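You operate a simulated robot arm through the tools that you are given. There is no shell and no other tool. Be economical: measure what you need, move in short steps, check, and stop when the job is done.

The job below is to be done with a simulated two-armed robot. You get a single attempt, and the scene is never put back.

TASK
Take the black guide roller and leave it in the grey steel tray of the small table. Put the bush block that says "2" from the shelf under the steel bench on the top of the small black table and the bush block that says "3" on the edge of the belt above the roller carrier. Open the top drawer, take the weight on the top of the coil bench and put it away in the inside of the top drawer, then shut the drawer. Fetch the green card with the grey grip labelled "1" from the top of the coil bench and set it on the top of the unit table. Put the tin for glands on the shelf of the crating table. Stack the 250 mm height stand from the top of the coil bench on top of the 160 mm height stand. Put one of the spacer blocks from the top of the coil bench on the shelf under the coil bench. Shut the white drawer. Put the brush in the grey tote under the small table. Take the blue derusting block and leave it on the middle of the catch table. Open the top chest drawer. Do these in any order. Set down upright: black guide roller, weight, tin for glands.
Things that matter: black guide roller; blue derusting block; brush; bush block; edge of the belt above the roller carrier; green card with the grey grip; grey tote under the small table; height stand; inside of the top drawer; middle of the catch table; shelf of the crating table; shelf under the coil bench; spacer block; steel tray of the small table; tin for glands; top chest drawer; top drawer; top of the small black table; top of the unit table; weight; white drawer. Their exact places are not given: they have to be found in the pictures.

The check looks at the end state, three seconds after you hand in, the way a careful person would. Anything else that was tipped, shoved, dropped, spilled or broken makes it a failure.

THE ROBOT
Two 7-joint arms with two-finger parallel grippers on one trunk, on a base that drives. Base frame: it is fixed to the floor where the robot stands at the start and does not move with it; the origin is under the middle of the robot, x ahead of it, y to its left, z up. Lengths are in mm, angles in degrees, forces in N, time in s.
The left shoulder is at the start at [60, 189, 828], the right one opposite. With the tool pointing down near the work surface each hand reaches from about 100 to 520 mm from the robot's upright axis, wherever it stands, measured 20 degrees to its own side. Places, roughly: black guide roller (6x6x6 cm) [500, 0, 400]; blue derusting block (9x6x5 cm) [3300, 1600, 1100]; brush (9x5x9 cm) [3700, 1300, 300]; bush block [1000, -250, 500]; edge of the belt above the roller carrier (68x24 c [3260, -1520, 1160]; green card with the grey grip [4750, 11500, 1000]; grey tote under the small table (34x24x15 cm) [2500, 1000, 1200]; height stand [4750, 9500, 1000]; inside of the top drawer [3300, -1200, 800]; middle of the catch table (52x24 cm) [2840, 1760, 1100]; shelf of the crating table [4700, 7200, 300]; shelf under the coil bench [4600, 10400, 200]; spacer block (5x11x3 cm) [4300, 9000, 900]; spacer block (5x11x4 cm) [4300, 8900, 900]; steel tray of the small table (18x15x4 cm) [900, -800, 900]; tin for glands [4750, 11500, 1000]; top chest drawer [1000, -1500, 1100]; top drawer [3400, -1200, 800]; top of the small black table [5700, 900, 800]; top of the unit table [2700, 10600, 800]; weight [4500, 10750, 1000]; white drawer [5400, 3000, 800]. Payload 3.43 kg a hand.
The tool frame of a hand sits at the grasp point between the pads (the TCP): z along the fingers, y along the line on which they close. The tips reach 30 mm beyond it. The gripper opens to 94 mm. The fingers are 28 mm wide and 10 mm thick; the gripper's body (50 by 96 mm) begins 55 mm behind the TCP.
Orientation is that of the tool frame in the base frame, as [roll, pitch, yaw] about the fixed x, y, z axes, in that order (R = Rz(yaw) Ry(pitch) Rx(roll)). With the fingers straight down and closing along the base's y, the tool's x points along the base's -x, its y along +y and its z along -z.

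THE INTERFACE
- The arms move only by the tool drive_tool. It takes "left_plan", "right_plan" or both (then of equal length, played together; a hand with none holds still); each is one flat list of numbers, 7 for each row, row after row: the shift along the tool's x, y, z in mm, then the turn, a rotation vector about the tool's x, y, z in rad, then the gripper command, from -1 (shut) to 1 (fully open), values between in proportion. In form: [tx, ty, tz, rx, ry, rz, fingers, tx, ty, tz, rx, ry, rz, fingers, ...]. A call has 1 to 10 rows; each row shifts and turns the commanded pose from where the row before left it, along the tool's axes as they then stand. Each row takes 0.2 s and may step no farther than 50 mm and 8.6 degrees from the row before; otherwise, or with a gripper value out of range, the whole call is refused. Where a pose cannot be reached the arm comes as near as it can. A force on the tool above 40 N (or 10 N above the force at the start of the call, whichever is more), or a blocked arm, ends the call early, and 0.2 s more pass. The fingers move at their own pace (about 153 mm/s each) and stop on an object; they squeeze with about 38 N. The grip force told is the motor's: it shows also when the fingers shut on nothing. Time passes only in rows, and 0.2 s behind the last, so rows that do not move let the fingers close. It gives the time, the measured TCP pose, the force on the tool (base axes), the opening and the grip force at its end, in the units of the frame above (readings bear some noise), with the torque about the TCP (base axes, N m) and any sound that the robot's microphone picked up.
- Cameras (640 x 400 px; columns grow to the right, rows downward): "scene" is now at [3.9, -17.1, 1364.5]; the picture's right is [-0.29, -0.96, 0.00], its down [-0.82, 0.25, -0.51] and it looks along [0.49, -0.15, -0.86] (base axes); focal length 286 px, centre (320, 200). "left" rides on the left gripper at [76, -14, -102] in its tool frame; the picture's right is [0.18, 0.98, 0.00], its down [-0.75, 0.14, -0.64] and it looks along [-0.63, 0.12, 0.77] (tool axes); focal length 243 px, centre (320, 200). "right" rides on the right gripper at [76, 14, -102] in its tool frame; the picture's right is [-0.18, 0.98, 0.00], its down [-0.75, -0.14, -0.64] and it looks along [-0.63, -0.12, 0.77] (tool axes); focal length 243 px, centre (320, 200).
- capture(camera): a new picture of that camera. No time passes.
- move_column(by): slides the trunk up (or, below 0, down) by that many mm; the arms and the scene camera ride with it, the base frame stays. It gives what a move gives, with no picture.
- drive_base(legs): drives the robot by 1 to 6 legs, each [ahead, left, turn to the left] in mm, mm and degrees, along the robot's own axes; the way and the turn of a leg run together, so that a leg with both is an arc; at most 1500 mm and 180 degrees a leg. The arms and the cameras ride along, it lands a little off, and it stops where it bumps. It gives what a move gives.
- head_to(pan, tilt): turns the head with the scene camera to pan (to the left, within 86 degrees either way) and tilt (down, from -29 to 69), counted from straight ahead of the robot. It gives what a move gives.
- point_at(camera, pixels): for up to 12 pixels [column, row] of the newest picture of that camera ("zoom" is the newest enlarged one), the place [x, y, z] in the base frame of the surface seen there, good to about 2 mm. No time passes.
- inspect(camera, box): a new picture of the part [left, top, right, bottom] of that camera's present view, enlarged. No time passes.
- hand_in(): hands the job in; it is judged then, once.

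Go step by step. Measure first, check grasps and placings, and put right what went wrong. The budget is 378 turns and 352 pictures, counting those below and the enlarged ones. Unless the task says otherwise, let go and move clear before handing in.

The tools are called after "Call:" by a JSON object that holds its "fn" and its "kwargs". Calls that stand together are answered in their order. drive_tool: Moves the arms, as the interface text tells. Its arguments: {"type":"object","properties":{"left_plan":{"type":"array"},"right_plan":{"type":"array"}},"required":[]} The other tools are called the same way: move_column (by) slides the trunk up or down; drive_base (legs) drives the base; head_to (pan, tilt) turns the head that bears the scene camera; capture (camera) takes a picture; point_at (camera, pixels) gives the place of the surface under pixels of a picture; inspect (camera, box) takes an enlarged picture of a part of a camera's view; hand_in () hands the job in.

At the start:

```text
time: 0.0
left_tcp_pos: [280.0, 60.7, 719.6]
left_ee_rot: [-180.0, 0.0, -179.9]
left_ft_force: [-0.6, 0.1, -0.3]
left_moment: [-0.03, -0.02, -0.02]
left_opening: 94.1
left_gripper_force: 0.1
right_tcp_pos: [302.1, -175.3, 666.3]
right_ee_rot: [-179.9, -0.1, -180.0]
right_ft_force: [0.6, 0.3, 0.4]
right_moment: [0.0, 0.0, 0.01]
right_opening: 94.0
right_gripper_force: 0.1
trunk travel left (down, up): [-500.0, 490.0]
robot x, y, heading: [-0.1, -2.9, -0.2]
head pan, tilt: [-16.7, 59.4]
```

scene: 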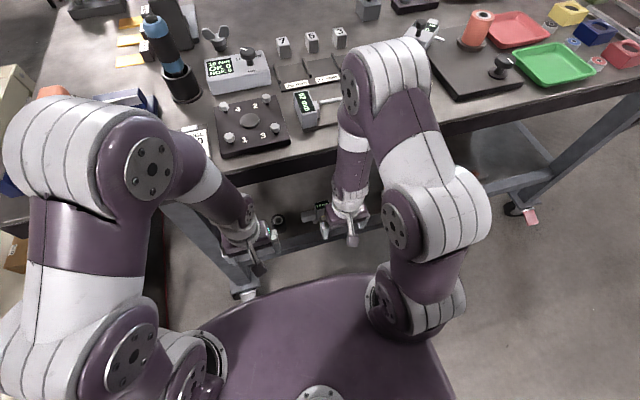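
right: 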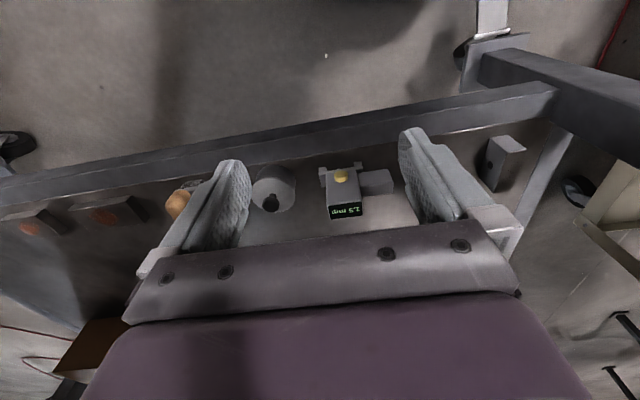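
left: 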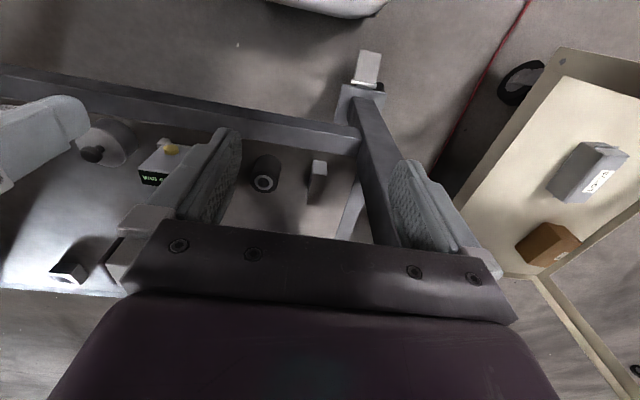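

The first pictures show the bench ahead with a shelf beneath; the left view shows a black roller at about (265,175) on that shelf. I measure a few points and look around.

Call:
{"fn": "point_at", "kwargs": {"camera": "left", "pixels": [[265, 165], [265, 185], [318, 180], [70, 268], [105, 140], [160, 170], [370, 110], [250, 118]]}}

Call:
{"fn": "point_at", "kwargs": {"camera": "right", "pixels": [[272, 190], [345, 190], [505, 145], [35, 220], [115, 205], [180, 205], [300, 140]]}}

Call:
{"fn": "inspect", "kwargs": {"camera": "left", "box": [0, 80, 400, 330]}}

Call:
{"fn": "inspect", "kwargs": {"camera": "right", "box": [0, 80, 640, 300]}}

```text
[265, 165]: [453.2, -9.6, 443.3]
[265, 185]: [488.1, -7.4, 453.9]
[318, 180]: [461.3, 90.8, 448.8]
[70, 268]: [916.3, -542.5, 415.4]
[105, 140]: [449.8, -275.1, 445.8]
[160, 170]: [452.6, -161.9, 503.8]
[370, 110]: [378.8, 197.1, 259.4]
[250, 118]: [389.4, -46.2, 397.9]
```

```text
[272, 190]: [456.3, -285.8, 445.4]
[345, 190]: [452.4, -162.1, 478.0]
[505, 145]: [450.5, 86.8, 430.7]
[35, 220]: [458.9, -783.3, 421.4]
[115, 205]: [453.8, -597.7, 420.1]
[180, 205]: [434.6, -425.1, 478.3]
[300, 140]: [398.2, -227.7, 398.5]
```

```text
1.60 times, centred on (200, 205) of left
```

zoom: 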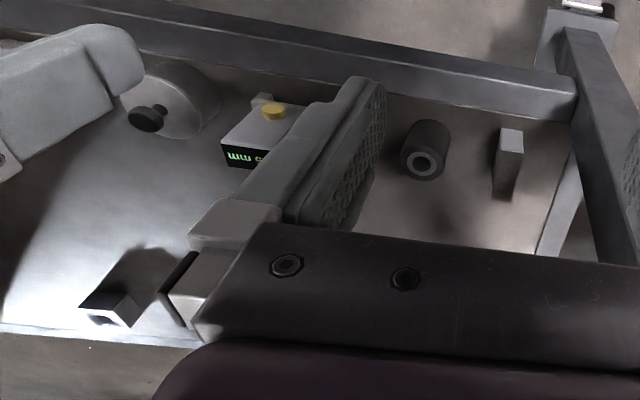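

```text
1.00 times, centred on (320, 190) of right
```

zoom: 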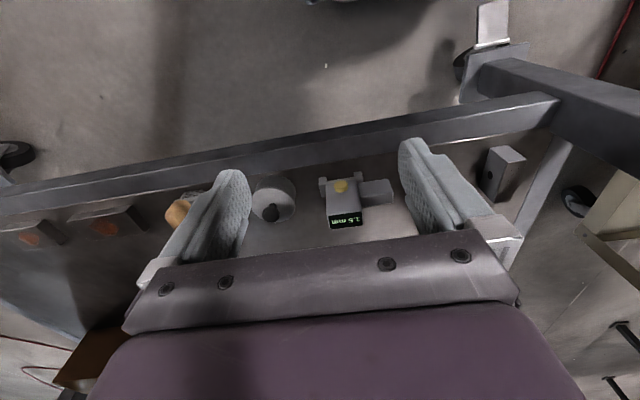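

The roller stands on the shelf near [470,-8], height to about 455. Next I survey with the head.

Call:
{"fn": "point_at", "kwargs": {"camera": "scene", "pixels": [[284, 44], [312, 40], [340, 38], [150, 150], [500, 70], [250, 160], [320, 150], [305, 100], [595, 100]]}}

Call:
{"fn": "head_to", "kwargs": {"pan": 0, "tilt": 20}}

Call:
{"fn": "capture", "kwargs": {"camera": "scene"}}

Call:
{"fn": "head_to", "kwargs": {"pan": -70, "tilt": 25}}

Call:
{"fn": "capture", "kwargs": {"camera": "scene"}}

Call:
{"fn": "head_to", "kwargs": {"pan": 70, "tilt": 25}}

Call:
{"fn": "capture", "kwargs": {"camera": "scene"}}

```text
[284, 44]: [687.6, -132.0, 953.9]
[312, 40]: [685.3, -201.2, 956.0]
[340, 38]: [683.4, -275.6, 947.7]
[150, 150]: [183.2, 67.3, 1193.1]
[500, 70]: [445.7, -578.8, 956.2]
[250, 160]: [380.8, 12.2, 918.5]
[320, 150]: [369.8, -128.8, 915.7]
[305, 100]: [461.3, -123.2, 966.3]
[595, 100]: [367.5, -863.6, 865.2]
```

```text
time: 1.1
left_tcp_pos: [279.7, 59.3, 718.8]
left_ee_rot: [180.0, 0.1, 179.9]
left_ft_force: [0.4, 0.3, -0.2]
left_moment: [0.0, 0.0, 0.01]
left_opening: 94.1
left_gripper_force: 0.0
right_tcp_pos: [303.1, -175.8, 665.8]
right_ee_rot: [179.9, 0.0, -179.9]
right_ft_force: [0.6, 0.1, -0.2]
right_moment: [-0.02, -0.02, 0.01]
right_opening: 94.0
right_gripper_force: 0.1
trunk travel left (down, up): [-500.0, 490.0]
robot x, y, heading: [-2.6, -1.8, -0.2]
head pan, tilt: [0.0, 20.0]
```

```text
346 pictures are left
```

scene: 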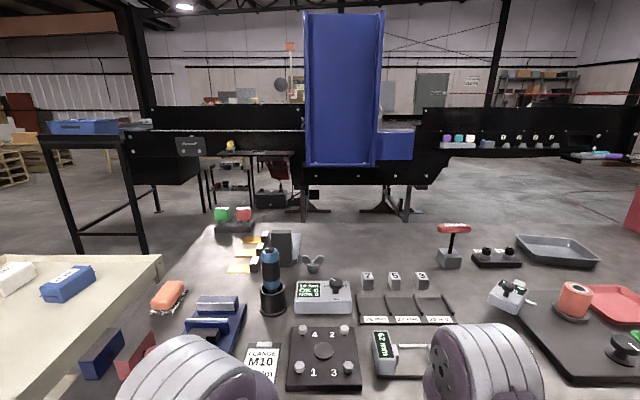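

```text
time: 2.5
left_tcp_pos: [279.5, 60.3, 718.9]
left_ee_rot: [-180.0, 0.0, -180.0]
left_ft_force: [0.5, 0.3, 0.2]
left_moment: [-0.01, -0.02, 0.02]
left_opening: 94.3
left_gripper_force: 0.1
right_tcp_pos: [302.6, -174.9, 666.4]
right_ee_rot: [-179.9, 0.1, -179.9]
right_ft_force: [0.8, 0.7, 0.0]
right_moment: [-0.01, 0.01, -0.01]
right_opening: 94.0
right_gripper_force: 0.1
trunk travel left (down, up): [-500.0, 490.0]
robot x, y, heading: [-2.9, -1.9, 0.2]
head pan, tilt: [-70.0, 25.0]
```

```text
345 pictures are left
```

scene: 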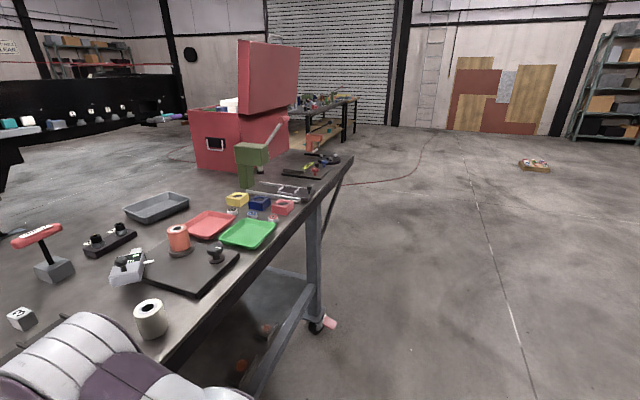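

```text
time: 4.7
left_tcp_pos: [280.2, 60.4, 719.6]
left_ee_rot: [179.9, 0.0, 180.0]
left_ft_force: [-0.2, 0.4, -0.1]
left_moment: [0.03, 0.0, 0.0]
left_opening: 94.1
left_gripper_force: 0.0
right_tcp_pos: [303.2, -174.6, 666.3]
right_ee_rot: [179.9, 0.0, 179.9]
right_ft_force: [0.4, 0.4, -0.2]
right_moment: [0.02, 0.0, 0.0]
right_opening: 94.2
right_gripper_force: 0.0
trunk travel left (down, up): [-500.0, 490.0]
robot x, y, heading: [2.1, -1.4, -0.3]
head pan, tilt: [70.0, 25.0]
```

```text
344 pictures are left
```

scene: 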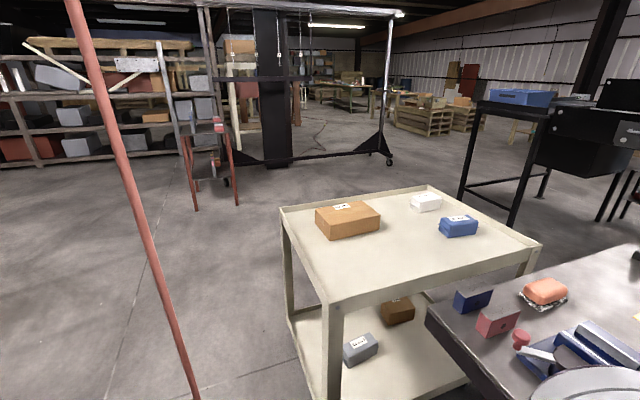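

The bench top is at about z 915 and the shelf under it about 400. I measure the side views, then look ahead and down again.

Call:
{"fn": "point_at", "kwargs": {"camera": "scene", "pixels": [[345, 220], [460, 220], [370, 345], [400, 310], [540, 240], [420, 280], [510, 100], [330, 390], [440, 315]]}}

Call:
{"fn": "head_to", "kwargs": {"pan": -20, "tilt": 15}}

Call:
{"fn": "capture", "kwargs": {"camera": "scene"}}

Call:
{"fn": "inspect", "kwargs": {"camera": "scene", "box": [320, 200, 640, 400]}}

Call:
{"fn": "inspect", "kwargs": {"camera": "scene", "box": [200, 60, 520, 260]}}

```text
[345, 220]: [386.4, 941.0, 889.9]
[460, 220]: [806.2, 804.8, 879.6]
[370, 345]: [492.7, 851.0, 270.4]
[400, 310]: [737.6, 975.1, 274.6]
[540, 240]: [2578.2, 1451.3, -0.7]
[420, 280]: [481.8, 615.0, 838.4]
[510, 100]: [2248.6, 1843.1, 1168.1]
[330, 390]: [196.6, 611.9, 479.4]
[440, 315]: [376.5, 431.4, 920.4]
```

```text
time: 6.3
left_tcp_pos: [278.7, 59.7, 720.0]
left_ee_rot: [179.9, 0.1, 179.9]
left_ft_force: [0.2, 0.5, 0.0]
left_moment: [0.02, -0.04, 0.01]
left_opening: 94.0
left_gripper_force: 0.1
right_tcp_pos: [303.4, -175.3, 666.0]
right_ee_rot: [-180.0, 0.0, 179.9]
right_ft_force: [1.2, 0.2, -0.2]
right_moment: [-0.02, -0.01, 0.01]
right_opening: 94.0
right_gripper_force: 0.1
trunk travel left (down, up): [-500.0, 490.0]
robot x, y, heading: [-1.3, 2.3, -0.2]
head pan, tilt: [-20.0, 15.0]
```

```text
343 pictures are left
```

scene: 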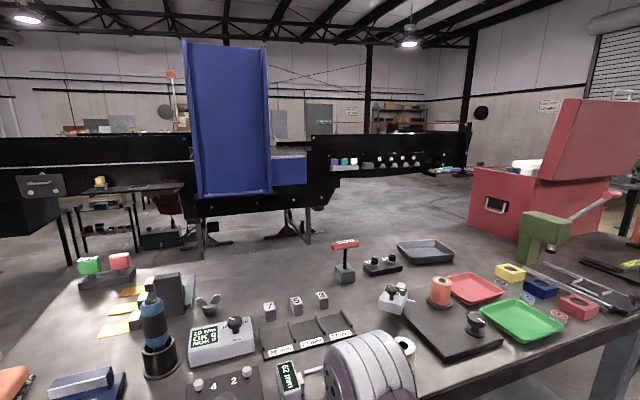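

```text
2.00 times, centred on (480, 300) of scene
```

zoom: 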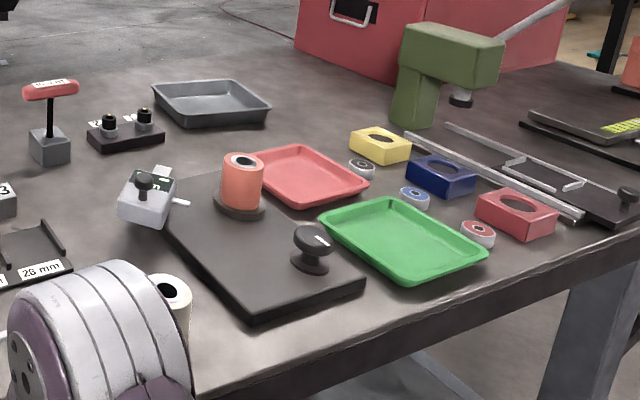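

```text
2.00 times, centred on (360, 160) of scene
```

zoom: 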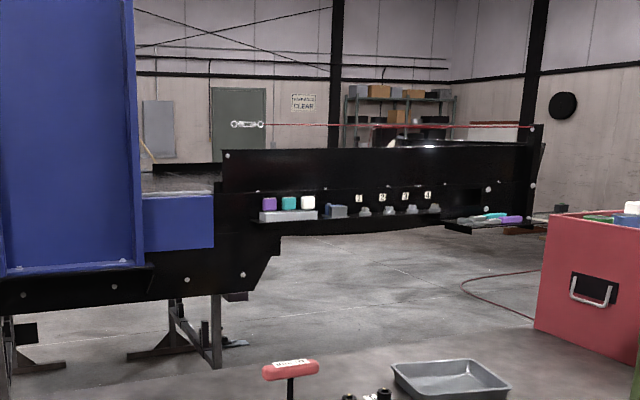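

I measure key things in this view: grey tray, chest front, number blocks, conveyor ledge, far small tables.

Call:
{"fn": "point_at", "kwargs": {"camera": "scene", "pixels": [[425, 252], [398, 244], [450, 252], [497, 206], [269, 308], [320, 298], [345, 163], [400, 165], [455, 172], [125, 190], [103, 205], [560, 110]]}}

Call:
{"fn": "inspect", "kwargs": {"camera": "scene", "box": [0, 130, 240, 280]}}

Call:
{"fn": "point_at", "kwargs": {"camera": "scene", "pixels": [[480, 270], [600, 380], [130, 300], [425, 75], [325, 150], [100, 180], [90, 225], [160, 240], [40, 185], [370, 130], [300, 170]]}}

```text
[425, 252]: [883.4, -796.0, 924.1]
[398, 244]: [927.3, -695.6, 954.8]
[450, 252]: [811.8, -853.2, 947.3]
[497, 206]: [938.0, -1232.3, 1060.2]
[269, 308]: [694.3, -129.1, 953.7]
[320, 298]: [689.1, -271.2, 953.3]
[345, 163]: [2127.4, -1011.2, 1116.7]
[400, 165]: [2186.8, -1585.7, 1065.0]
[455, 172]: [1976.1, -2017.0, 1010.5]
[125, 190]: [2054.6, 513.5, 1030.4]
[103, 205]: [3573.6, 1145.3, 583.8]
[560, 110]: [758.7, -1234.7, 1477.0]
```

```text
2.67 times, centred on (120, 205) of scene
```

zoom: 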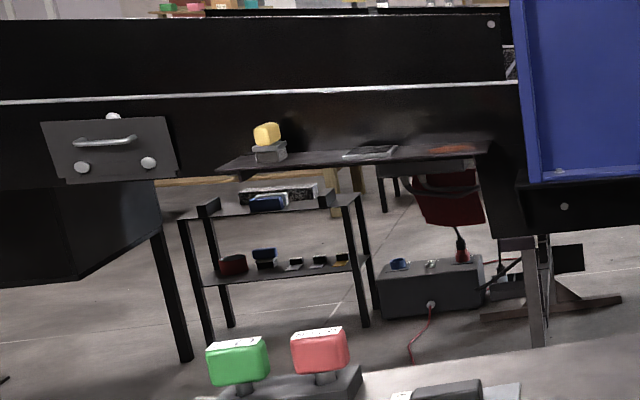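

```text
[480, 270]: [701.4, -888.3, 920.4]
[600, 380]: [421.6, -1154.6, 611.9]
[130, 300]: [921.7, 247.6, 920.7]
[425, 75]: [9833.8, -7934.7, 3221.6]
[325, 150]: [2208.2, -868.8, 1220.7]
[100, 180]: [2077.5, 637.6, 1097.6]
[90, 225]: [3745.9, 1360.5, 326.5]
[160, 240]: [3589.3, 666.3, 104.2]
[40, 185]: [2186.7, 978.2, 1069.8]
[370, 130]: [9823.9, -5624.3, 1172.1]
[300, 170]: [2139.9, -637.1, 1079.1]
```

The steel tray is at about [870,-775,924], the chest face near y -1233. I back off a bit and look down at my own base and at the bench shelf before lowering.

Call:
{"fn": "drive_base", "kwargs": {"legs": [[-450, 0, 0]]}}

Call:
{"fn": "head_to", "kwargs": {"pan": 0, "tilt": 50}}

Call:
{"fn": "capture", "kwargs": {"camera": "scene"}}

Call:
{"fn": "point_at", "kwargs": {"camera": "scene", "pixels": [[320, 300], [320, 280], [320, 340], [250, 250], [400, 250], [180, 250], [460, 230], [320, 200], [500, 150]]}}

```text
time: 9.0
left_tcp_pos: [-163.4, 59.9, 719.6]
left_ee_rot: [179.9, 0.1, 179.7]
left_ft_force: [0.5, 0.0, 0.0]
left_moment: [-0.01, -0.01, 0.01]
left_opening: 93.7
left_gripper_force: 0.0
right_tcp_pos: [-141.8, -175.5, 665.7]
right_ee_rot: [180.0, 0.0, 179.8]
right_ft_force: [-0.3, 0.5, 0.1]
right_moment: [0.01, -0.03, -0.03]
right_opening: 93.9
right_gripper_force: 0.0
trunk travel left (down, up): [-500.0, 490.0]
robot x, y, heading: [-442.9, 2.9, -0.2]
head pan, tilt: [-20.0, 15.0]
```

```text
time: 10.0
left_tcp_pos: [-163.0, 58.9, 721.0]
left_ee_rot: [180.0, 0.0, 179.9]
left_ft_force: [-0.6, 0.3, -0.3]
left_moment: [-0.04, -0.01, -0.01]
left_opening: 93.9
left_gripper_force: 0.1
right_tcp_pos: [-139.7, -175.1, 666.1]
right_ee_rot: [-179.9, 0.0, 179.8]
right_ft_force: [0.3, -0.3, -0.9]
right_moment: [-0.03, 0.01, 0.0]
right_opening: 94.1
right_gripper_force: 0.2
trunk travel left (down, up): [-500.0, 490.0]
robot x, y, heading: [-444.3, -1.6, -0.1]
head pan, tilt: [0.0, 50.0]
```

```text
339 pictures are left
```

scene: 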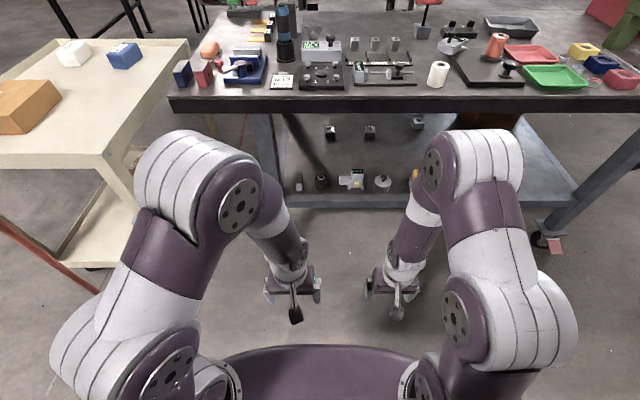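

```text
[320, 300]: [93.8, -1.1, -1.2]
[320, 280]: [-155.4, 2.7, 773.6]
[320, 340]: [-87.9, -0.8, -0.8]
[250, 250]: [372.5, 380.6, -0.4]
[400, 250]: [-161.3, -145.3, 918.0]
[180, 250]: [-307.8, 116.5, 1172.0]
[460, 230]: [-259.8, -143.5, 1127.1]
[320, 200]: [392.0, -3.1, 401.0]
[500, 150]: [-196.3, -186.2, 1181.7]
```

Now the shelf is visible: roller at (321,180), three blocks with numbers at the rear at (330,132), (370,132), (418,122). I zoom and measure.

Call:
{"fn": "inspect", "kwargs": {"camera": "scene", "box": [260, 100, 460, 225]}}

Call:
{"fn": "point_at", "kwargs": {"camera": "scene", "pixels": [[330, 127], [330, 134], [370, 127], [370, 134], [418, 122], [321, 175], [321, 183], [320, 110], [320, 98], [298, 186], [500, 190], [330, 150]]}}

Call:
{"fn": "inspect", "kwargs": {"camera": "scene", "box": [160, 0, 440, 175]}}

```text
3.20 times, centred on (360, 162) of scene
```

zoom: 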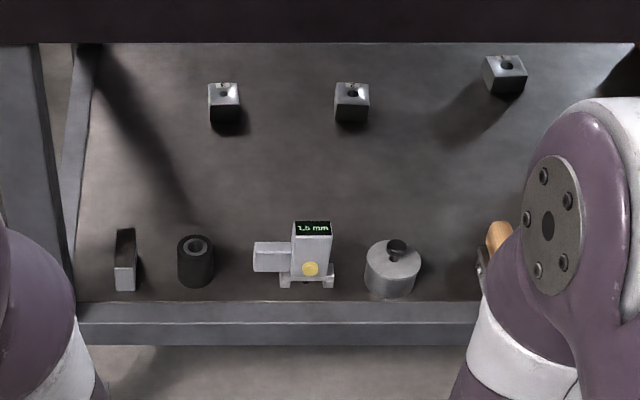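

```text
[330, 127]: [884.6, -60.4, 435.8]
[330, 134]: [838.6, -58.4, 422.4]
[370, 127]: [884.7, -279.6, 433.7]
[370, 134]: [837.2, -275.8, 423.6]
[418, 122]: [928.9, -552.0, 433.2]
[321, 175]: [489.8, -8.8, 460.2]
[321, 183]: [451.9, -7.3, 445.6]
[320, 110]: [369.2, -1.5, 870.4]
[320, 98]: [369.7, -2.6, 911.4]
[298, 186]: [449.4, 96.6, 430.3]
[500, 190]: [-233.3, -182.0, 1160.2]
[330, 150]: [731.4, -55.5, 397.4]
```

```text
2.29 times, centred on (300, 88) of scene
```

zoom: 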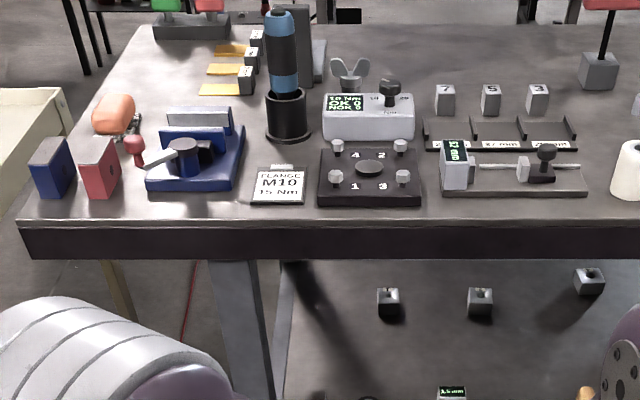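

Bush blocks sit at x≈850, y≈-60, -278, -552 on the shelf (z 397). I check bench rear edge and base disc, then lower the trunk for the roller.

Call:
{"fn": "point_at", "kwargs": {"camera": "scene", "pixels": [[245, 12], [230, 15], [570, 20], [320, 355], [320, 370], [290, 352], [130, 170], [272, 150], [600, 180]]}}

Call:
{"fn": "move_column", "kwargs": {"by": -300}}

Call:
{"fn": "head_to", "kwargs": {"pan": 0, "tilt": 28}}

Call:
{"fn": "capture", "kwargs": {"camera": "scene"}}

Call:
{"fn": "inspect", "kwargs": {"camera": "scene", "box": [260, 100, 460, 225]}}

```text
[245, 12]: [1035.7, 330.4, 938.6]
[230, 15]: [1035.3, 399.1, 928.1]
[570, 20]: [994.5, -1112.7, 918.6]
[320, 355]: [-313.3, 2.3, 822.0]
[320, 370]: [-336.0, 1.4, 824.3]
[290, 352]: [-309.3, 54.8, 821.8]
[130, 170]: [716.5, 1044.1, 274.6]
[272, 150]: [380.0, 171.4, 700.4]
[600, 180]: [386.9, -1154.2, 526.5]
```

```text
time: 13.0
left_tcp_pos: [-162.6, 60.2, 419.8]
left_ee_rot: [-180.0, 0.0, 179.8]
left_ft_force: [-1.1, -1.1, 0.3]
left_moment: [0.03, 0.0, 0.01]
left_opening: 94.2
left_gripper_force: 0.0
right_tcp_pos: [-140.6, -175.3, 365.6]
right_ee_rot: [180.0, 0.1, 179.8]
right_ft_force: [-0.8, -0.6, 0.2]
right_moment: [0.02, -0.02, 0.0]
right_opening: 94.2
right_gripper_force: 0.1
trunk travel left (down, up): [-200.0, 790.0]
robot x, y, heading: [-443.0, 3.7, -0.6]
head pan, tilt: [0.0, 50.0]
```

```text
time: 13.9
left_tcp_pos: [-163.2, 59.6, 419.5]
left_ee_rot: [-179.9, 0.0, 179.8]
left_ft_force: [0.7, 0.9, -0.2]
left_moment: [-0.03, 0.02, -0.02]
left_opening: 94.3
left_gripper_force: 0.0
right_tcp_pos: [-140.6, -175.1, 365.7]
right_ee_rot: [179.9, 0.0, 179.8]
right_ft_force: [0.9, 0.0, 1.2]
right_moment: [0.01, 0.03, -0.02]
right_opening: 93.6
right_gripper_force: 0.0
trunk travel left (down, up): [-200.0, 790.0]
robot x, y, heading: [-444.2, -0.5, -0.3]
head pan, tilt: [0.0, 28.0]
```

```text
336 pictures are left
```

scene: 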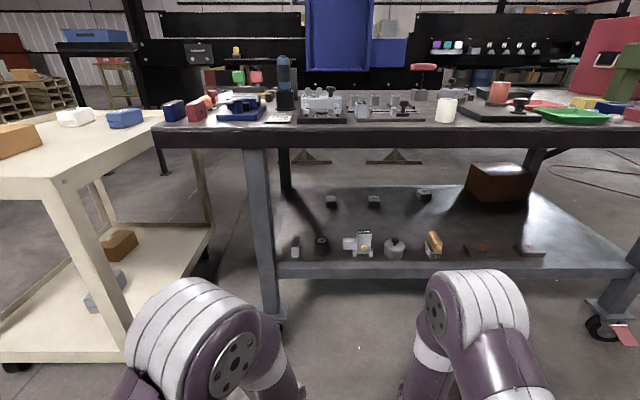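

```text
3.20 times, centred on (360, 162) of scene
```

zoom: 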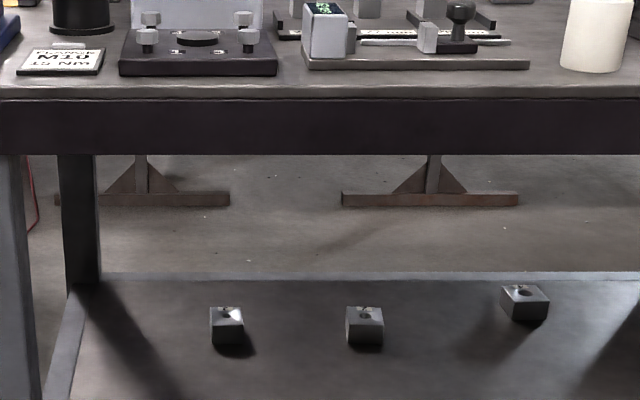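

The roller stands at about [480,-8], 63 tall on z 397. I tilt the left hand 45° forward, then lower the trunk so the elbow passes under the bench top.

Call:
{"fn": "drive_tool", "kwargs": {"left_plan": [0, 0, -45, 0, 0, 0, 1, 0, 0, -45, 0, 0, 0, 1, 0, 0, -45, 0, 0, 0, 1, 0, 0, -45, 0, 0, 0, 1, 0, 0, 0, 0, -0.131, 0, 1, 0, 0, 0, 0, -0.131, 0, 1, 0, 0, 0, 0, -0.131, 0, 1, 0, 0, 0, 0, -0.131, 0, 1, 0, 0, 0, 0, -0.131, 0, 1, 0, 0, 0, 0, -0.131, 0, 1]}}

Call:
{"fn": "move_column", "kwargs": {"by": -160}}

Call:
{"fn": "drive_base", "kwargs": {"legs": [[420, 0, 0]]}}

Call:
{"fn": "capture", "kwargs": {"camera": "left"}}

Call:
{"fn": "capture", "kwargs": {"camera": "scene"}}

```text
time: 16.1
left_tcp_pos: [-154.3, 44.2, 598.2]
left_ee_rot: [179.9, 45.1, 179.7]
left_ft_force: [0.5, 0.1, -0.9]
left_moment: [0.01, 0.0, 0.0]
left_opening: 94.1
left_gripper_force: 0.1
left hand out of reach, approached as far as the arm can: row 9, 10
right_tcp_pos: [-141.1, -174.8, 364.4]
right_ee_rot: [179.9, 0.0, 179.8]
right_ft_force: [-0.2, -0.9, -0.1]
right_moment: [-0.01, -0.03, 0.02]
right_opening: 94.2
right_gripper_force: 0.0
trunk travel left (down, up): [-200.0, 790.0]
robot x, y, heading: [-445.8, 2.7, -0.1]
head pan, tilt: [0.0, 28.0]
```

```text
time: 17.9
left_tcp_pos: [-154.0, 44.6, 438.3]
left_ee_rot: [179.9, 45.0, 179.9]
left_ft_force: [-0.3, -0.2, -0.5]
left_moment: [-0.03, -0.01, 0.02]
left_opening: 94.1
left_gripper_force: 0.1
right_tcp_pos: [-140.6, -174.2, 205.7]
right_ee_rot: [180.0, 0.1, 179.8]
right_ft_force: [0.5, 0.1, -0.7]
right_moment: [0.0, 0.04, -0.03]
right_opening: 93.9
right_gripper_force: 0.1
trunk travel left (down, up): [-40.0, 950.0]
robot x, y, heading: [-442.2, -0.5, -0.2]
head pan, tilt: [0.0, 28.0]
```

```text
time: 20.5
left_tcp_pos: [268.7, 45.2, 437.4]
left_ee_rot: [179.9, 45.0, 179.9]
left_ft_force: [-0.8, 0.2, 0.1]
left_moment: [0.03, 0.03, 0.04]
left_opening: 93.7
left_gripper_force: 0.0
right_tcp_pos: [281.3, -175.3, 205.2]
right_ee_rot: [-179.9, -0.1, 179.7]
right_ft_force: [0.3, 0.0, 0.3]
right_moment: [-0.01, 0.0, -0.01]
right_opening: 93.8
right_gripper_force: 0.1
trunk travel left (down, up): [-40.0, 950.0]
robot x, y, heading: [-18.3, 2.9, -0.2]
head pan, tilt: [0.0, 28.0]
```

```text
334 pictures are left
```

left: 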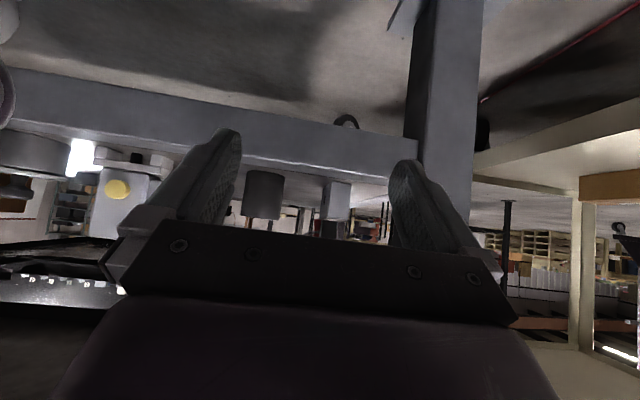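

```text
333 pictures are left
```

scene: 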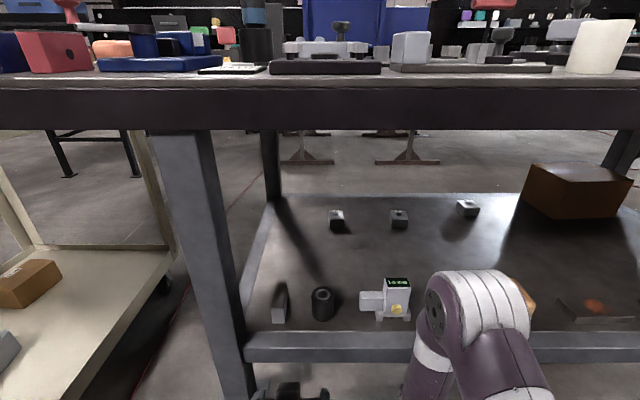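

The path to the roller is clear if the hand crosses the rail at z≈452. I check the gauge's nearest edge before going in.

Call:
{"fn": "point_at", "kwargs": {"camera": "scene", "pixels": [[362, 302], [322, 296], [314, 312], [333, 312], [283, 300], [322, 291], [322, 314]]}}

Call:
{"fn": "drive_tool", "kwargs": {"left_plan": [-10.6, -27, -10.6, 0, 0, 0, 1, -14, -28, 14, 0, 0, 0, 1, -28, 0, 28, 0, 0, 0, 1, -28, 0, 28, 0, 0, 0, 1]}}

Call:
{"fn": "capture", "kwargs": {"camera": "left"}}

```text
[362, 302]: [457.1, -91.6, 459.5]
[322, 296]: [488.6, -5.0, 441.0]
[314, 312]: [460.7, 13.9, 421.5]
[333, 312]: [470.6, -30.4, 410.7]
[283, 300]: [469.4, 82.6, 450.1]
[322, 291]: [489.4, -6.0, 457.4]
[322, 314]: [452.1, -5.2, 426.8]
```

```text
time: 21.5
left_tcp_pos: [368.0, -10.6, 454.2]
left_ee_rot: [179.9, 45.0, 179.9]
left_ft_force: [-0.9, -0.4, -0.6]
left_moment: [-0.03, -0.04, 0.01]
left_opening: 94.2
left_gripper_force: 0.0
right_tcp_pos: [281.7, -176.0, 204.8]
right_ee_rot: [180.0, 0.0, 179.9]
right_ft_force: [-0.3, 0.5, 0.3]
right_moment: [-0.02, 0.01, -0.01]
right_opening: 94.0
right_gripper_force: 0.0
trunk travel left (down, up): [-40.0, 950.0]
robot x, y, heading: [-18.4, 0.0, -0.2]
head pan, tilt: [0.0, 28.0]
```

```text
332 pictures are left
```

left: 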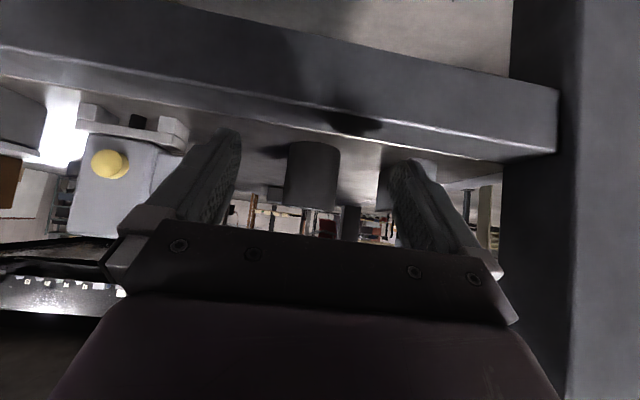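

The roller lies centred between the fingers (312,175). I go in, lower, and close.

Call:
{"fn": "drive_tool", "kwargs": {"left_plan": [-26, 3, 26, 0, 0, 0, 1, -26, 0, 26, 0, 0, 0, 1, -25, 0, 25, 0, 0, 0, 1, 11, 0, 11, 0, 0, 0, 1, 0, 0, 0, 0, 0, 0, -1, 0, 0, 0, 0, 0, 0, -1, 0, 0, 0, 0, 0, 0, -1]}}

Call:
{"fn": "capture", "kwargs": {"camera": "left"}}

```text
time: 23.1
left_tcp_pos: [476.6, -6.7, 438.2]
left_ee_rot: [180.0, 45.1, 179.9]
left_ft_force: [1.2, -0.3, 1.7]
left_moment: [0.08, -0.04, 0.0]
left_opening: 55.4
left_gripper_force: 37.3
right_tcp_pos: [282.7, -174.9, 205.6]
right_ee_rot: [179.9, 0.0, 179.9]
right_ft_force: [-0.3, 0.0, 0.4]
right_moment: [0.0, 0.0, -0.01]
right_opening: 94.2
right_gripper_force: 0.0
trunk travel left (down, up): [-40.0, 950.0]
robot x, y, heading: [-16.5, -1.3, -0.3]
head pan, tilt: [0.0, 28.0]
```

```text
331 pictures are left
```

left: 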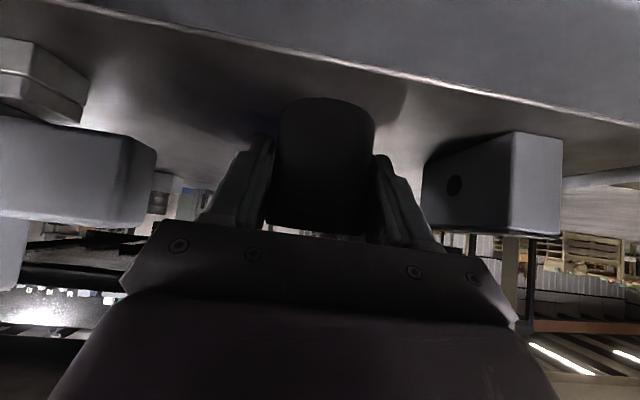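

Held at 55 mm opening. Lift and withdraw over the rail, then back the base out.

Call:
{"fn": "drive_tool", "kwargs": {"left_plan": [-14, 0, -14, 0, 0, 0, -1, -14, 0, -14, 0, 0, 0, -1, 28, 0, -28, 0, 0, 0, -1, 28, 0, -28, 0, 0, 0, -1, 28, 0, -28, 0, 0, 0, -1, 28, 0, -28, 0, 0, 0, -1, 28, 0, -28, 0, 0, 0, -1]}}

Call:
{"fn": "drive_base", "kwargs": {"legs": [[-350, 0, 0]]}}

Call:
{"fn": "inspect", "kwargs": {"camera": "scene", "box": [260, 140, 460, 265]}}

Call:
{"fn": "move_column", "kwargs": {"by": 760}}

Call:
{"fn": "head_to", "kwargs": {"pan": -50, "tilt": 35}}

Call:
{"fn": "capture", "kwargs": {"camera": "scene"}}

```text
time: 24.7
left_tcp_pos: [277.3, -6.5, 476.8]
left_ee_rot: [179.8, 45.0, -179.9]
left_ft_force: [0.3, -1.0, -2.0]
left_moment: [0.01, 0.04, 0.02]
left_opening: 55.6
left_gripper_force: 37.7
right_tcp_pos: [283.0, -173.8, 206.1]
right_ee_rot: [-179.9, 0.0, 179.8]
right_ft_force: [-0.9, -0.1, -0.2]
right_moment: [-0.01, -0.01, 0.01]
right_opening: 94.2
right_gripper_force: 0.0
trunk travel left (down, up): [-40.0, 950.0]
robot x, y, heading: [-17.0, 4.4, -0.2]
head pan, tilt: [0.0, 28.0]
```

```text
time: 27.1
left_tcp_pos: [-82.5, -6.3, 476.3]
left_ee_rot: [179.9, 45.0, 179.6]
left_ft_force: [-0.1, -0.4, -2.0]
left_moment: [0.0, 0.03, -0.03]
left_opening: 55.7
left_gripper_force: 37.8
right_tcp_pos: [-78.9, -175.1, 205.0]
right_ee_rot: [-180.0, 0.0, 179.7]
right_ft_force: [-0.4, 0.1, 0.4]
right_moment: [-0.02, -0.01, -0.05]
right_opening: 94.0
right_gripper_force: 0.0
trunk travel left (down, up): [-40.0, 950.0]
robot x, y, heading: [-379.7, 1.6, -0.2]
head pan, tilt: [0.0, 28.0]
```

```text
3.20 times, centred on (360, 202) of scene
```

zoom: 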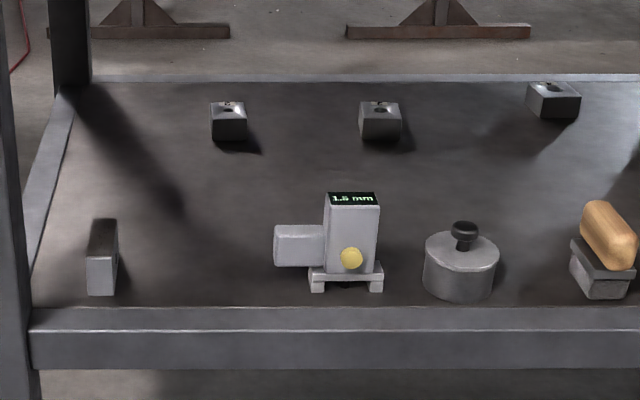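

```text
refused: 760 is not a number from -400 to 400
```

```text
time: 28.2
left_tcp_pos: [-82.9, -6.8, 477.1]
left_ee_rot: [179.8, 45.0, 179.6]
left_ft_force: [-0.1, 0.6, -0.7]
left_moment: [-0.02, 0.01, -0.01]
left_opening: 55.6
left_gripper_force: 38.0
right_tcp_pos: [-78.5, -175.1, 207.6]
right_ee_rot: [180.0, 0.1, 179.8]
right_ft_force: [0.5, 0.7, -0.2]
right_moment: [0.01, 0.02, 0.05]
right_opening: 94.0
right_gripper_force: 0.1
trunk travel left (down, up): [-40.0, 950.0]
robot x, y, heading: [-379.1, 0.2, -0.2]
head pan, tilt: [-50.0, 35.0]
```

```text
329 pictures are left
```

scene: 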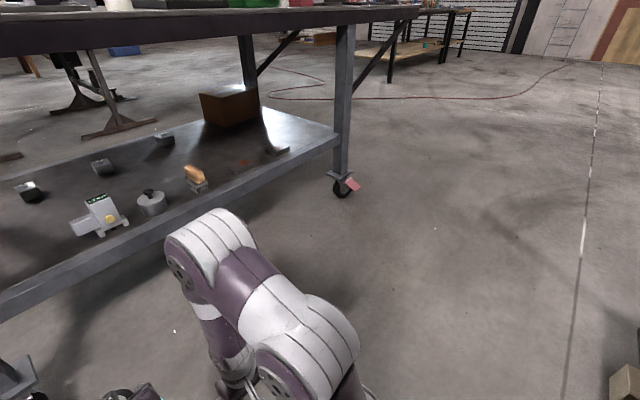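

The floor past the bench's right end is free. I raise the trunk to look over the bench top and see the chest and the route to the rear.

Call:
{"fn": "move_column", "kwargs": {"by": 400}}

Call:
{"fn": "move_column", "kwargs": {"by": 350}}

Call:
{"fn": "head_to", "kwargs": {"pan": -40, "tilt": 20}}

Call:
{"fn": "capture", "kwargs": {"camera": "scene"}}

Call:
{"fn": "point_at", "kwargs": {"camera": "scene", "pixels": [[320, 200], [400, 180], [450, 200], [500, 200], [350, 120], [280, 150], [230, 120], [420, 140], [480, 160], [150, 130]]}}

```text
time: 32.1
left_tcp_pos: [-83.8, -7.6, 876.6]
left_ee_rot: [179.9, 45.1, 179.6]
left_ft_force: [0.0, 0.2, -2.2]
left_moment: [0.02, -0.02, -0.01]
left_opening: 55.8
left_gripper_force: 38.2
right_tcp_pos: [-78.8, -175.3, 605.4]
right_ee_rot: [-180.0, -0.1, 179.7]
right_ft_force: [-0.8, 0.0, 0.0]
right_moment: [0.01, 0.01, 0.0]
right_opening: 94.0
right_gripper_force: 0.1
trunk travel left (down, up): [-440.0, 550.0]
robot x, y, heading: [-379.2, -3.4, -0.4]
head pan, tilt: [-50.0, 35.0]
```

```text
time: 35.5
left_tcp_pos: [-82.4, -7.7, 1226.0]
left_ee_rot: [179.9, 45.0, 179.8]
left_ft_force: [0.2, -0.1, -1.5]
left_moment: [-0.01, 0.02, -0.02]
left_opening: 55.5
left_gripper_force: 38.0
right_tcp_pos: [-78.9, -175.5, 954.8]
right_ee_rot: [-180.0, 0.0, 179.6]
right_ft_force: [-0.4, 0.3, 0.3]
right_moment: [0.01, -0.02, 0.0]
right_opening: 94.0
right_gripper_force: 0.0
trunk travel left (down, up): [-790.0, 200.0]
robot x, y, heading: [-380.2, 2.6, -0.4]
head pan, tilt: [-50.0, 35.0]
```

```text
time: 36.2
left_tcp_pos: [-81.2, -6.2, 1225.9]
left_ee_rot: [179.9, 45.0, 179.7]
left_ft_force: [-0.3, -0.9, -1.1]
left_moment: [-0.01, -0.03, -0.01]
left_opening: 55.6
left_gripper_force: 37.7
right_tcp_pos: [-79.7, -174.9, 955.6]
right_ee_rot: [-180.0, -0.1, 179.7]
right_ft_force: [-0.2, 0.1, -0.2]
right_moment: [0.0, -0.01, 0.01]
right_opening: 94.2
right_gripper_force: 0.0
trunk travel left (down, up): [-790.0, 200.0]
robot x, y, heading: [-381.6, 2.6, -0.2]
head pan, tilt: [-40.0, 20.0]
```

```text
328 pictures are left
```

scene: 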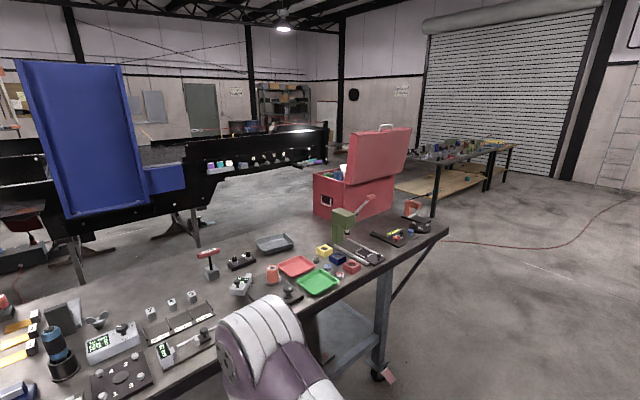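

```text
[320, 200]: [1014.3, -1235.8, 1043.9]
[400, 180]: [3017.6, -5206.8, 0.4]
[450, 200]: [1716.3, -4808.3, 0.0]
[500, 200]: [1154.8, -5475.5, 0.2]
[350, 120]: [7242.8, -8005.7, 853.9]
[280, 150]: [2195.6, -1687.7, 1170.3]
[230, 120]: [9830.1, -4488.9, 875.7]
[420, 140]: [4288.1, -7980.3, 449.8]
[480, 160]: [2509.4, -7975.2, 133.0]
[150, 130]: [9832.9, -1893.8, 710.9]
```

The chest's lid hinges on the near side so its front faces the aisle behind the bench. I measure the bench corner and aisle limits.

Call:
{"fn": "point_at", "kwargs": {"camera": "scene", "pixels": [[444, 229], [390, 374], [390, 225], [205, 250], [98, 280], [160, 238], [325, 165], [190, 250], [100, 215], [250, 240], [340, 230], [20, 260]]}}

Call:
{"fn": "inspect", "kwargs": {"camera": "scene", "box": [0, 100, 320, 300]}}

```text
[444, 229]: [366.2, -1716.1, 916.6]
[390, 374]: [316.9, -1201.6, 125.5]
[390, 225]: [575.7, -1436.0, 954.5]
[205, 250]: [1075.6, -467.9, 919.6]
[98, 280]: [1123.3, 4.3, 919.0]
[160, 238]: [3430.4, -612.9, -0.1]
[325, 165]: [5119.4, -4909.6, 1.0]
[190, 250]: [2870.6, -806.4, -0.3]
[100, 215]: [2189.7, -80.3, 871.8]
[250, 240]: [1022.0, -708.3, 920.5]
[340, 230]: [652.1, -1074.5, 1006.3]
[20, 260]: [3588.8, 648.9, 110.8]
```

```text
2.00 times, centred on (160, 200) of scene
```

zoom: 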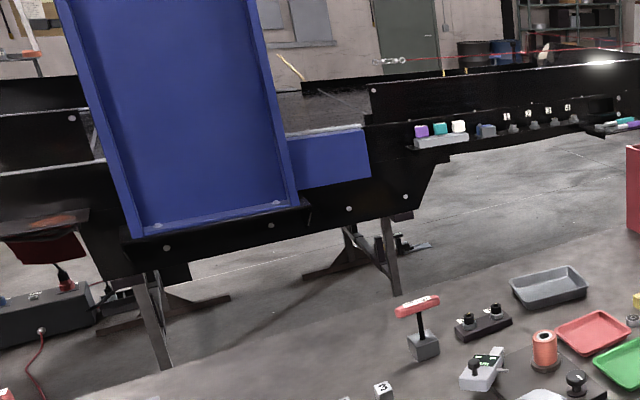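

The bench spans x 366–1125, y to -1716; the aisle to the conveyor face (x≈2100) is about 1 m. I drive round the right end and turn to face the bench's rear.

Call:
{"fn": "drive_base", "kwargs": {"legs": [[0, -1125, 0], [0, -1125, 0], [1000, 0, 0], [950, 0, 0], [0, 0, 90], [0, 0, 90]]}}

Call:
{"fn": "head_to", "kwargs": {"pan": 45, "tilt": 30}}

Call:
{"fn": "capture", "kwargs": {"camera": "scene"}}

Call:
{"fn": "head_to", "kwargs": {"pan": -45, "tilt": 30}}

Call:
{"fn": "capture", "kwargs": {"camera": "scene"}}

```text
time: 64.1
left_tcp_pos: [1247.7, -2237.4, 1225.2]
left_ee_rot: [180.0, 45.1, -3.0]
left_ft_force: [-0.2, -0.3, -1.2]
left_moment: [0.01, 0.0, 0.01]
left_opening: 55.7
left_gripper_force: 38.0
right_tcp_pos: [1252.1, -2068.4, 955.9]
right_ee_rot: [180.0, 0.0, -3.0]
right_ft_force: [-0.4, -0.5, -0.4]
right_moment: [-0.01, -0.01, -0.01]
right_opening: 93.8
right_gripper_force: 0.0
trunk travel left (down, up): [-790.0, 200.0]
robot x, y, heading: [1543.9, -2257.8, 176.9]
head pan, tilt: [-40.0, 20.0]
```

```text
time: 65.7
left_tcp_pos: [1248.1, -2238.3, 1226.4]
left_ee_rot: [179.9, 45.0, -3.0]
left_ft_force: [0.7, 0.2, -2.4]
left_moment: [0.0, -0.01, 0.02]
left_opening: 55.2
left_gripper_force: 38.2
right_tcp_pos: [1252.9, -2068.7, 954.2]
right_ee_rot: [-180.0, 0.0, -3.0]
right_ft_force: [-0.4, -0.3, -0.1]
right_moment: [-0.01, 0.0, -0.01]
right_opening: 94.3
right_gripper_force: 0.1
trunk travel left (down, up): [-790.0, 200.0]
robot x, y, heading: [1544.8, -2257.6, 177.0]
head pan, tilt: [45.0, 30.0]
```

```text
326 pictures are left
```

scene: 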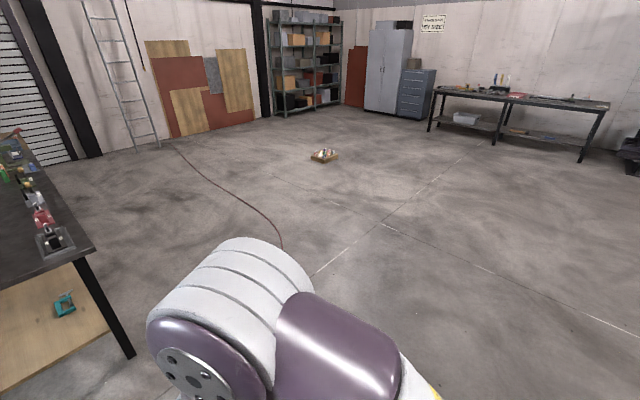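

```text
time: 67.4
left_tcp_pos: [1249.2, -2236.2, 1226.7]
left_ee_rot: [179.9, 45.0, -3.0]
left_ft_force: [0.0, -0.2, -2.1]
left_moment: [0.01, 0.01, 0.02]
left_opening: 55.7
left_gripper_force: 38.5
right_tcp_pos: [1251.5, -2069.2, 956.2]
right_ee_rot: [180.0, 0.0, -3.0]
right_ft_force: [0.8, 0.0, 0.1]
right_moment: [0.0, 0.02, 0.02]
right_opening: 93.9
right_gripper_force: 0.1
trunk travel left (down, up): [-790.0, 200.0]
robot x, y, heading: [1542.8, -2256.9, 177.0]
head pan, tilt: [-45.0, 30.0]
```

```text
325 pictures are left
```

scene: 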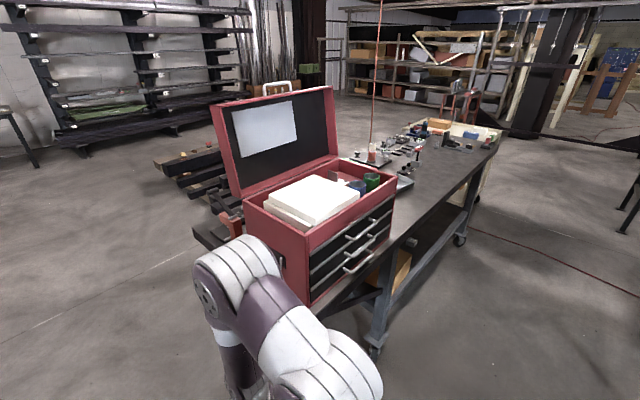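

The chest's drawers face the aisle, with handles. I straighten up and drive alongside it.

Call:
{"fn": "drive_base", "kwargs": {"legs": [[0, 0, 3], [-30, -800, 0]]}}

Call:
{"fn": "head_to", "kwargs": {"pan": -10, "tilt": 45}}

Call:
{"fn": "capture", "kwargs": {"camera": "scene"}}

```text
time: 72.1
left_tcp_pos: [1269.4, -1448.9, 1226.7]
left_ee_rot: [-180.0, 45.0, 1.1]
left_ft_force: [-0.6, 0.3, -0.9]
left_moment: [0.02, -0.03, -0.02]
left_opening: 55.4
left_gripper_force: 38.1
right_tcp_pos: [1260.9, -1280.0, 956.0]
right_ee_rot: [180.0, 0.0, 1.1]
right_ft_force: [-0.1, -0.8, -0.4]
right_moment: [0.0, -0.02, -0.02]
right_opening: 94.0
right_gripper_force: 0.0
trunk travel left (down, up): [-790.0, 200.0]
robot x, y, heading: [1566.8, -1448.8, -178.8]
head pan, tilt: [-45.0, 30.0]
```

```text
time: 73.1
left_tcp_pos: [1269.0, -1449.1, 1226.2]
left_ee_rot: [179.9, 45.0, 1.0]
left_ft_force: [-0.8, 0.9, -1.1]
left_moment: [0.0, 0.03, 0.0]
left_opening: 55.6
left_gripper_force: 37.4
right_tcp_pos: [1261.3, -1280.8, 955.5]
right_ee_rot: [-180.0, -0.1, 1.1]
right_ft_force: [-0.1, 0.0, 0.7]
right_moment: [-0.01, 0.03, 0.01]
right_opening: 93.8
right_gripper_force: 0.0
trunk travel left (down, up): [-790.0, 200.0]
robot x, y, heading: [1567.4, -1445.0, -178.5]
head pan, tilt: [-10.0, 45.0]
```

```text
324 pictures are left
```

scene: 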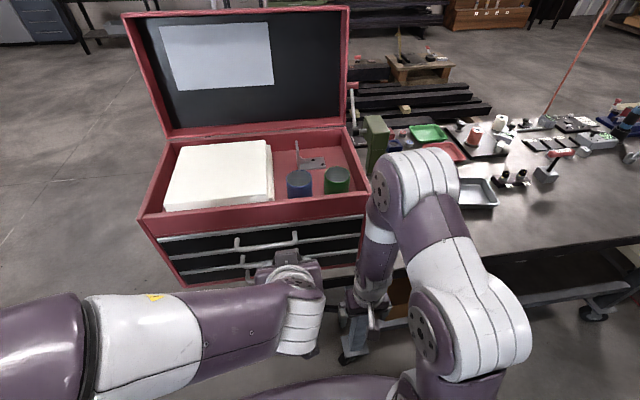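

The roller's still in the left grip; the tray shows at (478,190). I move along to the tray first.

Call:
{"fn": "drive_base", "kwargs": {"legs": [[0, 0, -1.4], [50, -690, 0]]}}

Call:
{"fn": "head_to", "kwargs": {"pan": 0, "tilt": 45}}

Call:
{"fn": "capture", "kwargs": {"camera": "scene"}}

Call:
{"fn": "capture", "kwargs": {"camera": "left"}}

```text
time: 77.3
left_tcp_pos: [1226.2, -755.5, 1225.7]
left_ee_rot: [179.9, 45.0, -0.8]
left_ft_force: [0.4, -0.3, -1.4]
left_moment: [0.04, 0.01, 0.01]
left_opening: 55.5
left_gripper_force: 37.5
right_tcp_pos: [1224.5, -585.0, 955.3]
right_ee_rot: [180.0, 0.0, -0.8]
right_ft_force: [-0.6, 0.1, -0.3]
right_moment: [0.0, 0.0, -0.05]
right_opening: 93.9
right_gripper_force: 0.0
trunk travel left (down, up): [-790.0, 200.0]
robot x, y, heading: [1524.3, -762.7, 178.9]
head pan, tilt: [-10.0, 45.0]
```

```text
time: 78.0
left_tcp_pos: [1227.1, -751.6, 1225.6]
left_ee_rot: [180.0, 45.0, -0.8]
left_ft_force: [-0.9, 0.5, -1.4]
left_moment: [0.0, 0.01, -0.02]
left_opening: 55.7
left_gripper_force: 37.8
right_tcp_pos: [1224.3, -584.8, 955.1]
right_ee_rot: [180.0, 0.0, -0.7]
right_ft_force: [0.7, -0.5, -0.3]
right_moment: [0.03, 0.02, 0.0]
right_opening: 93.8
right_gripper_force: 0.0
trunk travel left (down, up): [-790.0, 200.0]
robot x, y, heading: [1522.7, -761.4, 179.1]
head pan, tilt: [0.0, 45.0]
```

```text
323 pictures are left
```

scene: 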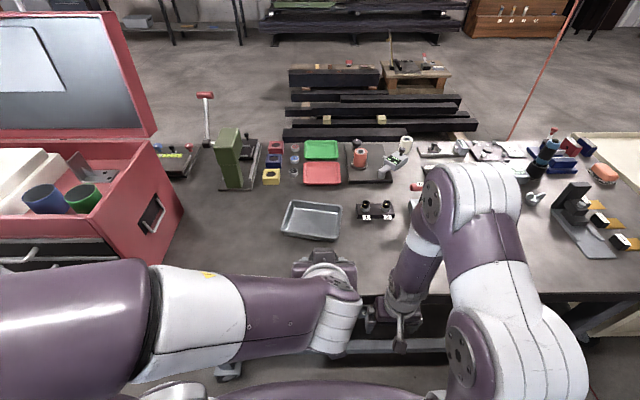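

```text
322 pictures are left
```

left: 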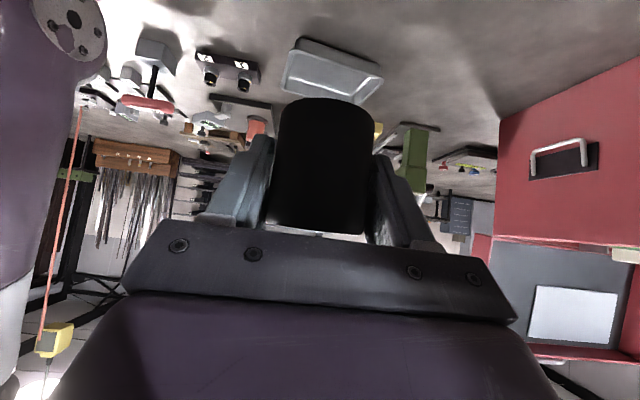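

I measure the tray's floor and rims, and the bits between me and it.

Call:
{"fn": "point_at", "kwargs": {"camera": "scene", "pixels": [[312, 222], [290, 202], [341, 207], [282, 234], [338, 240], [312, 238], [312, 204], [390, 208], [360, 208], [320, 290]]}}

```text
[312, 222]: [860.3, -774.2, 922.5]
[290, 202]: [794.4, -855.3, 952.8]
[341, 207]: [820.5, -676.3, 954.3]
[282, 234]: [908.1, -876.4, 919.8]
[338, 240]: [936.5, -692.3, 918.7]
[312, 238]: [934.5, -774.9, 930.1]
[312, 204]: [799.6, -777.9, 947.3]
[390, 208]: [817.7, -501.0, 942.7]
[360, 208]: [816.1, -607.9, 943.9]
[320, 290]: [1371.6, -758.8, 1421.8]
```

Tray centre is about [868,-775], floor 922. I extend the left arm forward high above it.

Call:
{"fn": "drive_tool", "kwargs": {"left_plan": [-31.8, 3, 31.8, 0, 0, 0, -1, -31.8, 3, 31.8, 0, 0, 0, -1, -31.8, 3, 31.8, 0, 0, 0, -1, -31.8, 3, 31.8, 0, 0, 0, -1, -31.8, 3, 31.8, 0, 0, 0, -1, -31.8, 3, 31.8, 0, 0, 0, -1, -31.8, 3, 31.8, 0, 0, 0, -1, -31.8, 3, 31.8, 0, 0, 0, -1]}}

```text
time: 79.8
left_tcp_pos: [862.9, -771.9, 1226.1]
left_ee_rot: [179.9, 44.9, -0.8]
left_ft_force: [-0.6, 0.0, -1.4]
left_moment: [-0.02, -0.02, 0.0]
left_opening: 55.9
left_gripper_force: 38.6
right_tcp_pos: [1222.1, -584.9, 953.9]
right_ee_rot: [-180.0, -0.1, -0.8]
right_ft_force: [0.3, 0.5, -0.5]
right_moment: [-0.01, -0.01, 0.01]
right_opening: 94.1
right_gripper_force: 0.0
trunk travel left (down, up): [-790.0, 200.0]
robot x, y, heading: [1522.1, -764.0, 179.0]
head pan, tilt: [0.0, 45.0]
```

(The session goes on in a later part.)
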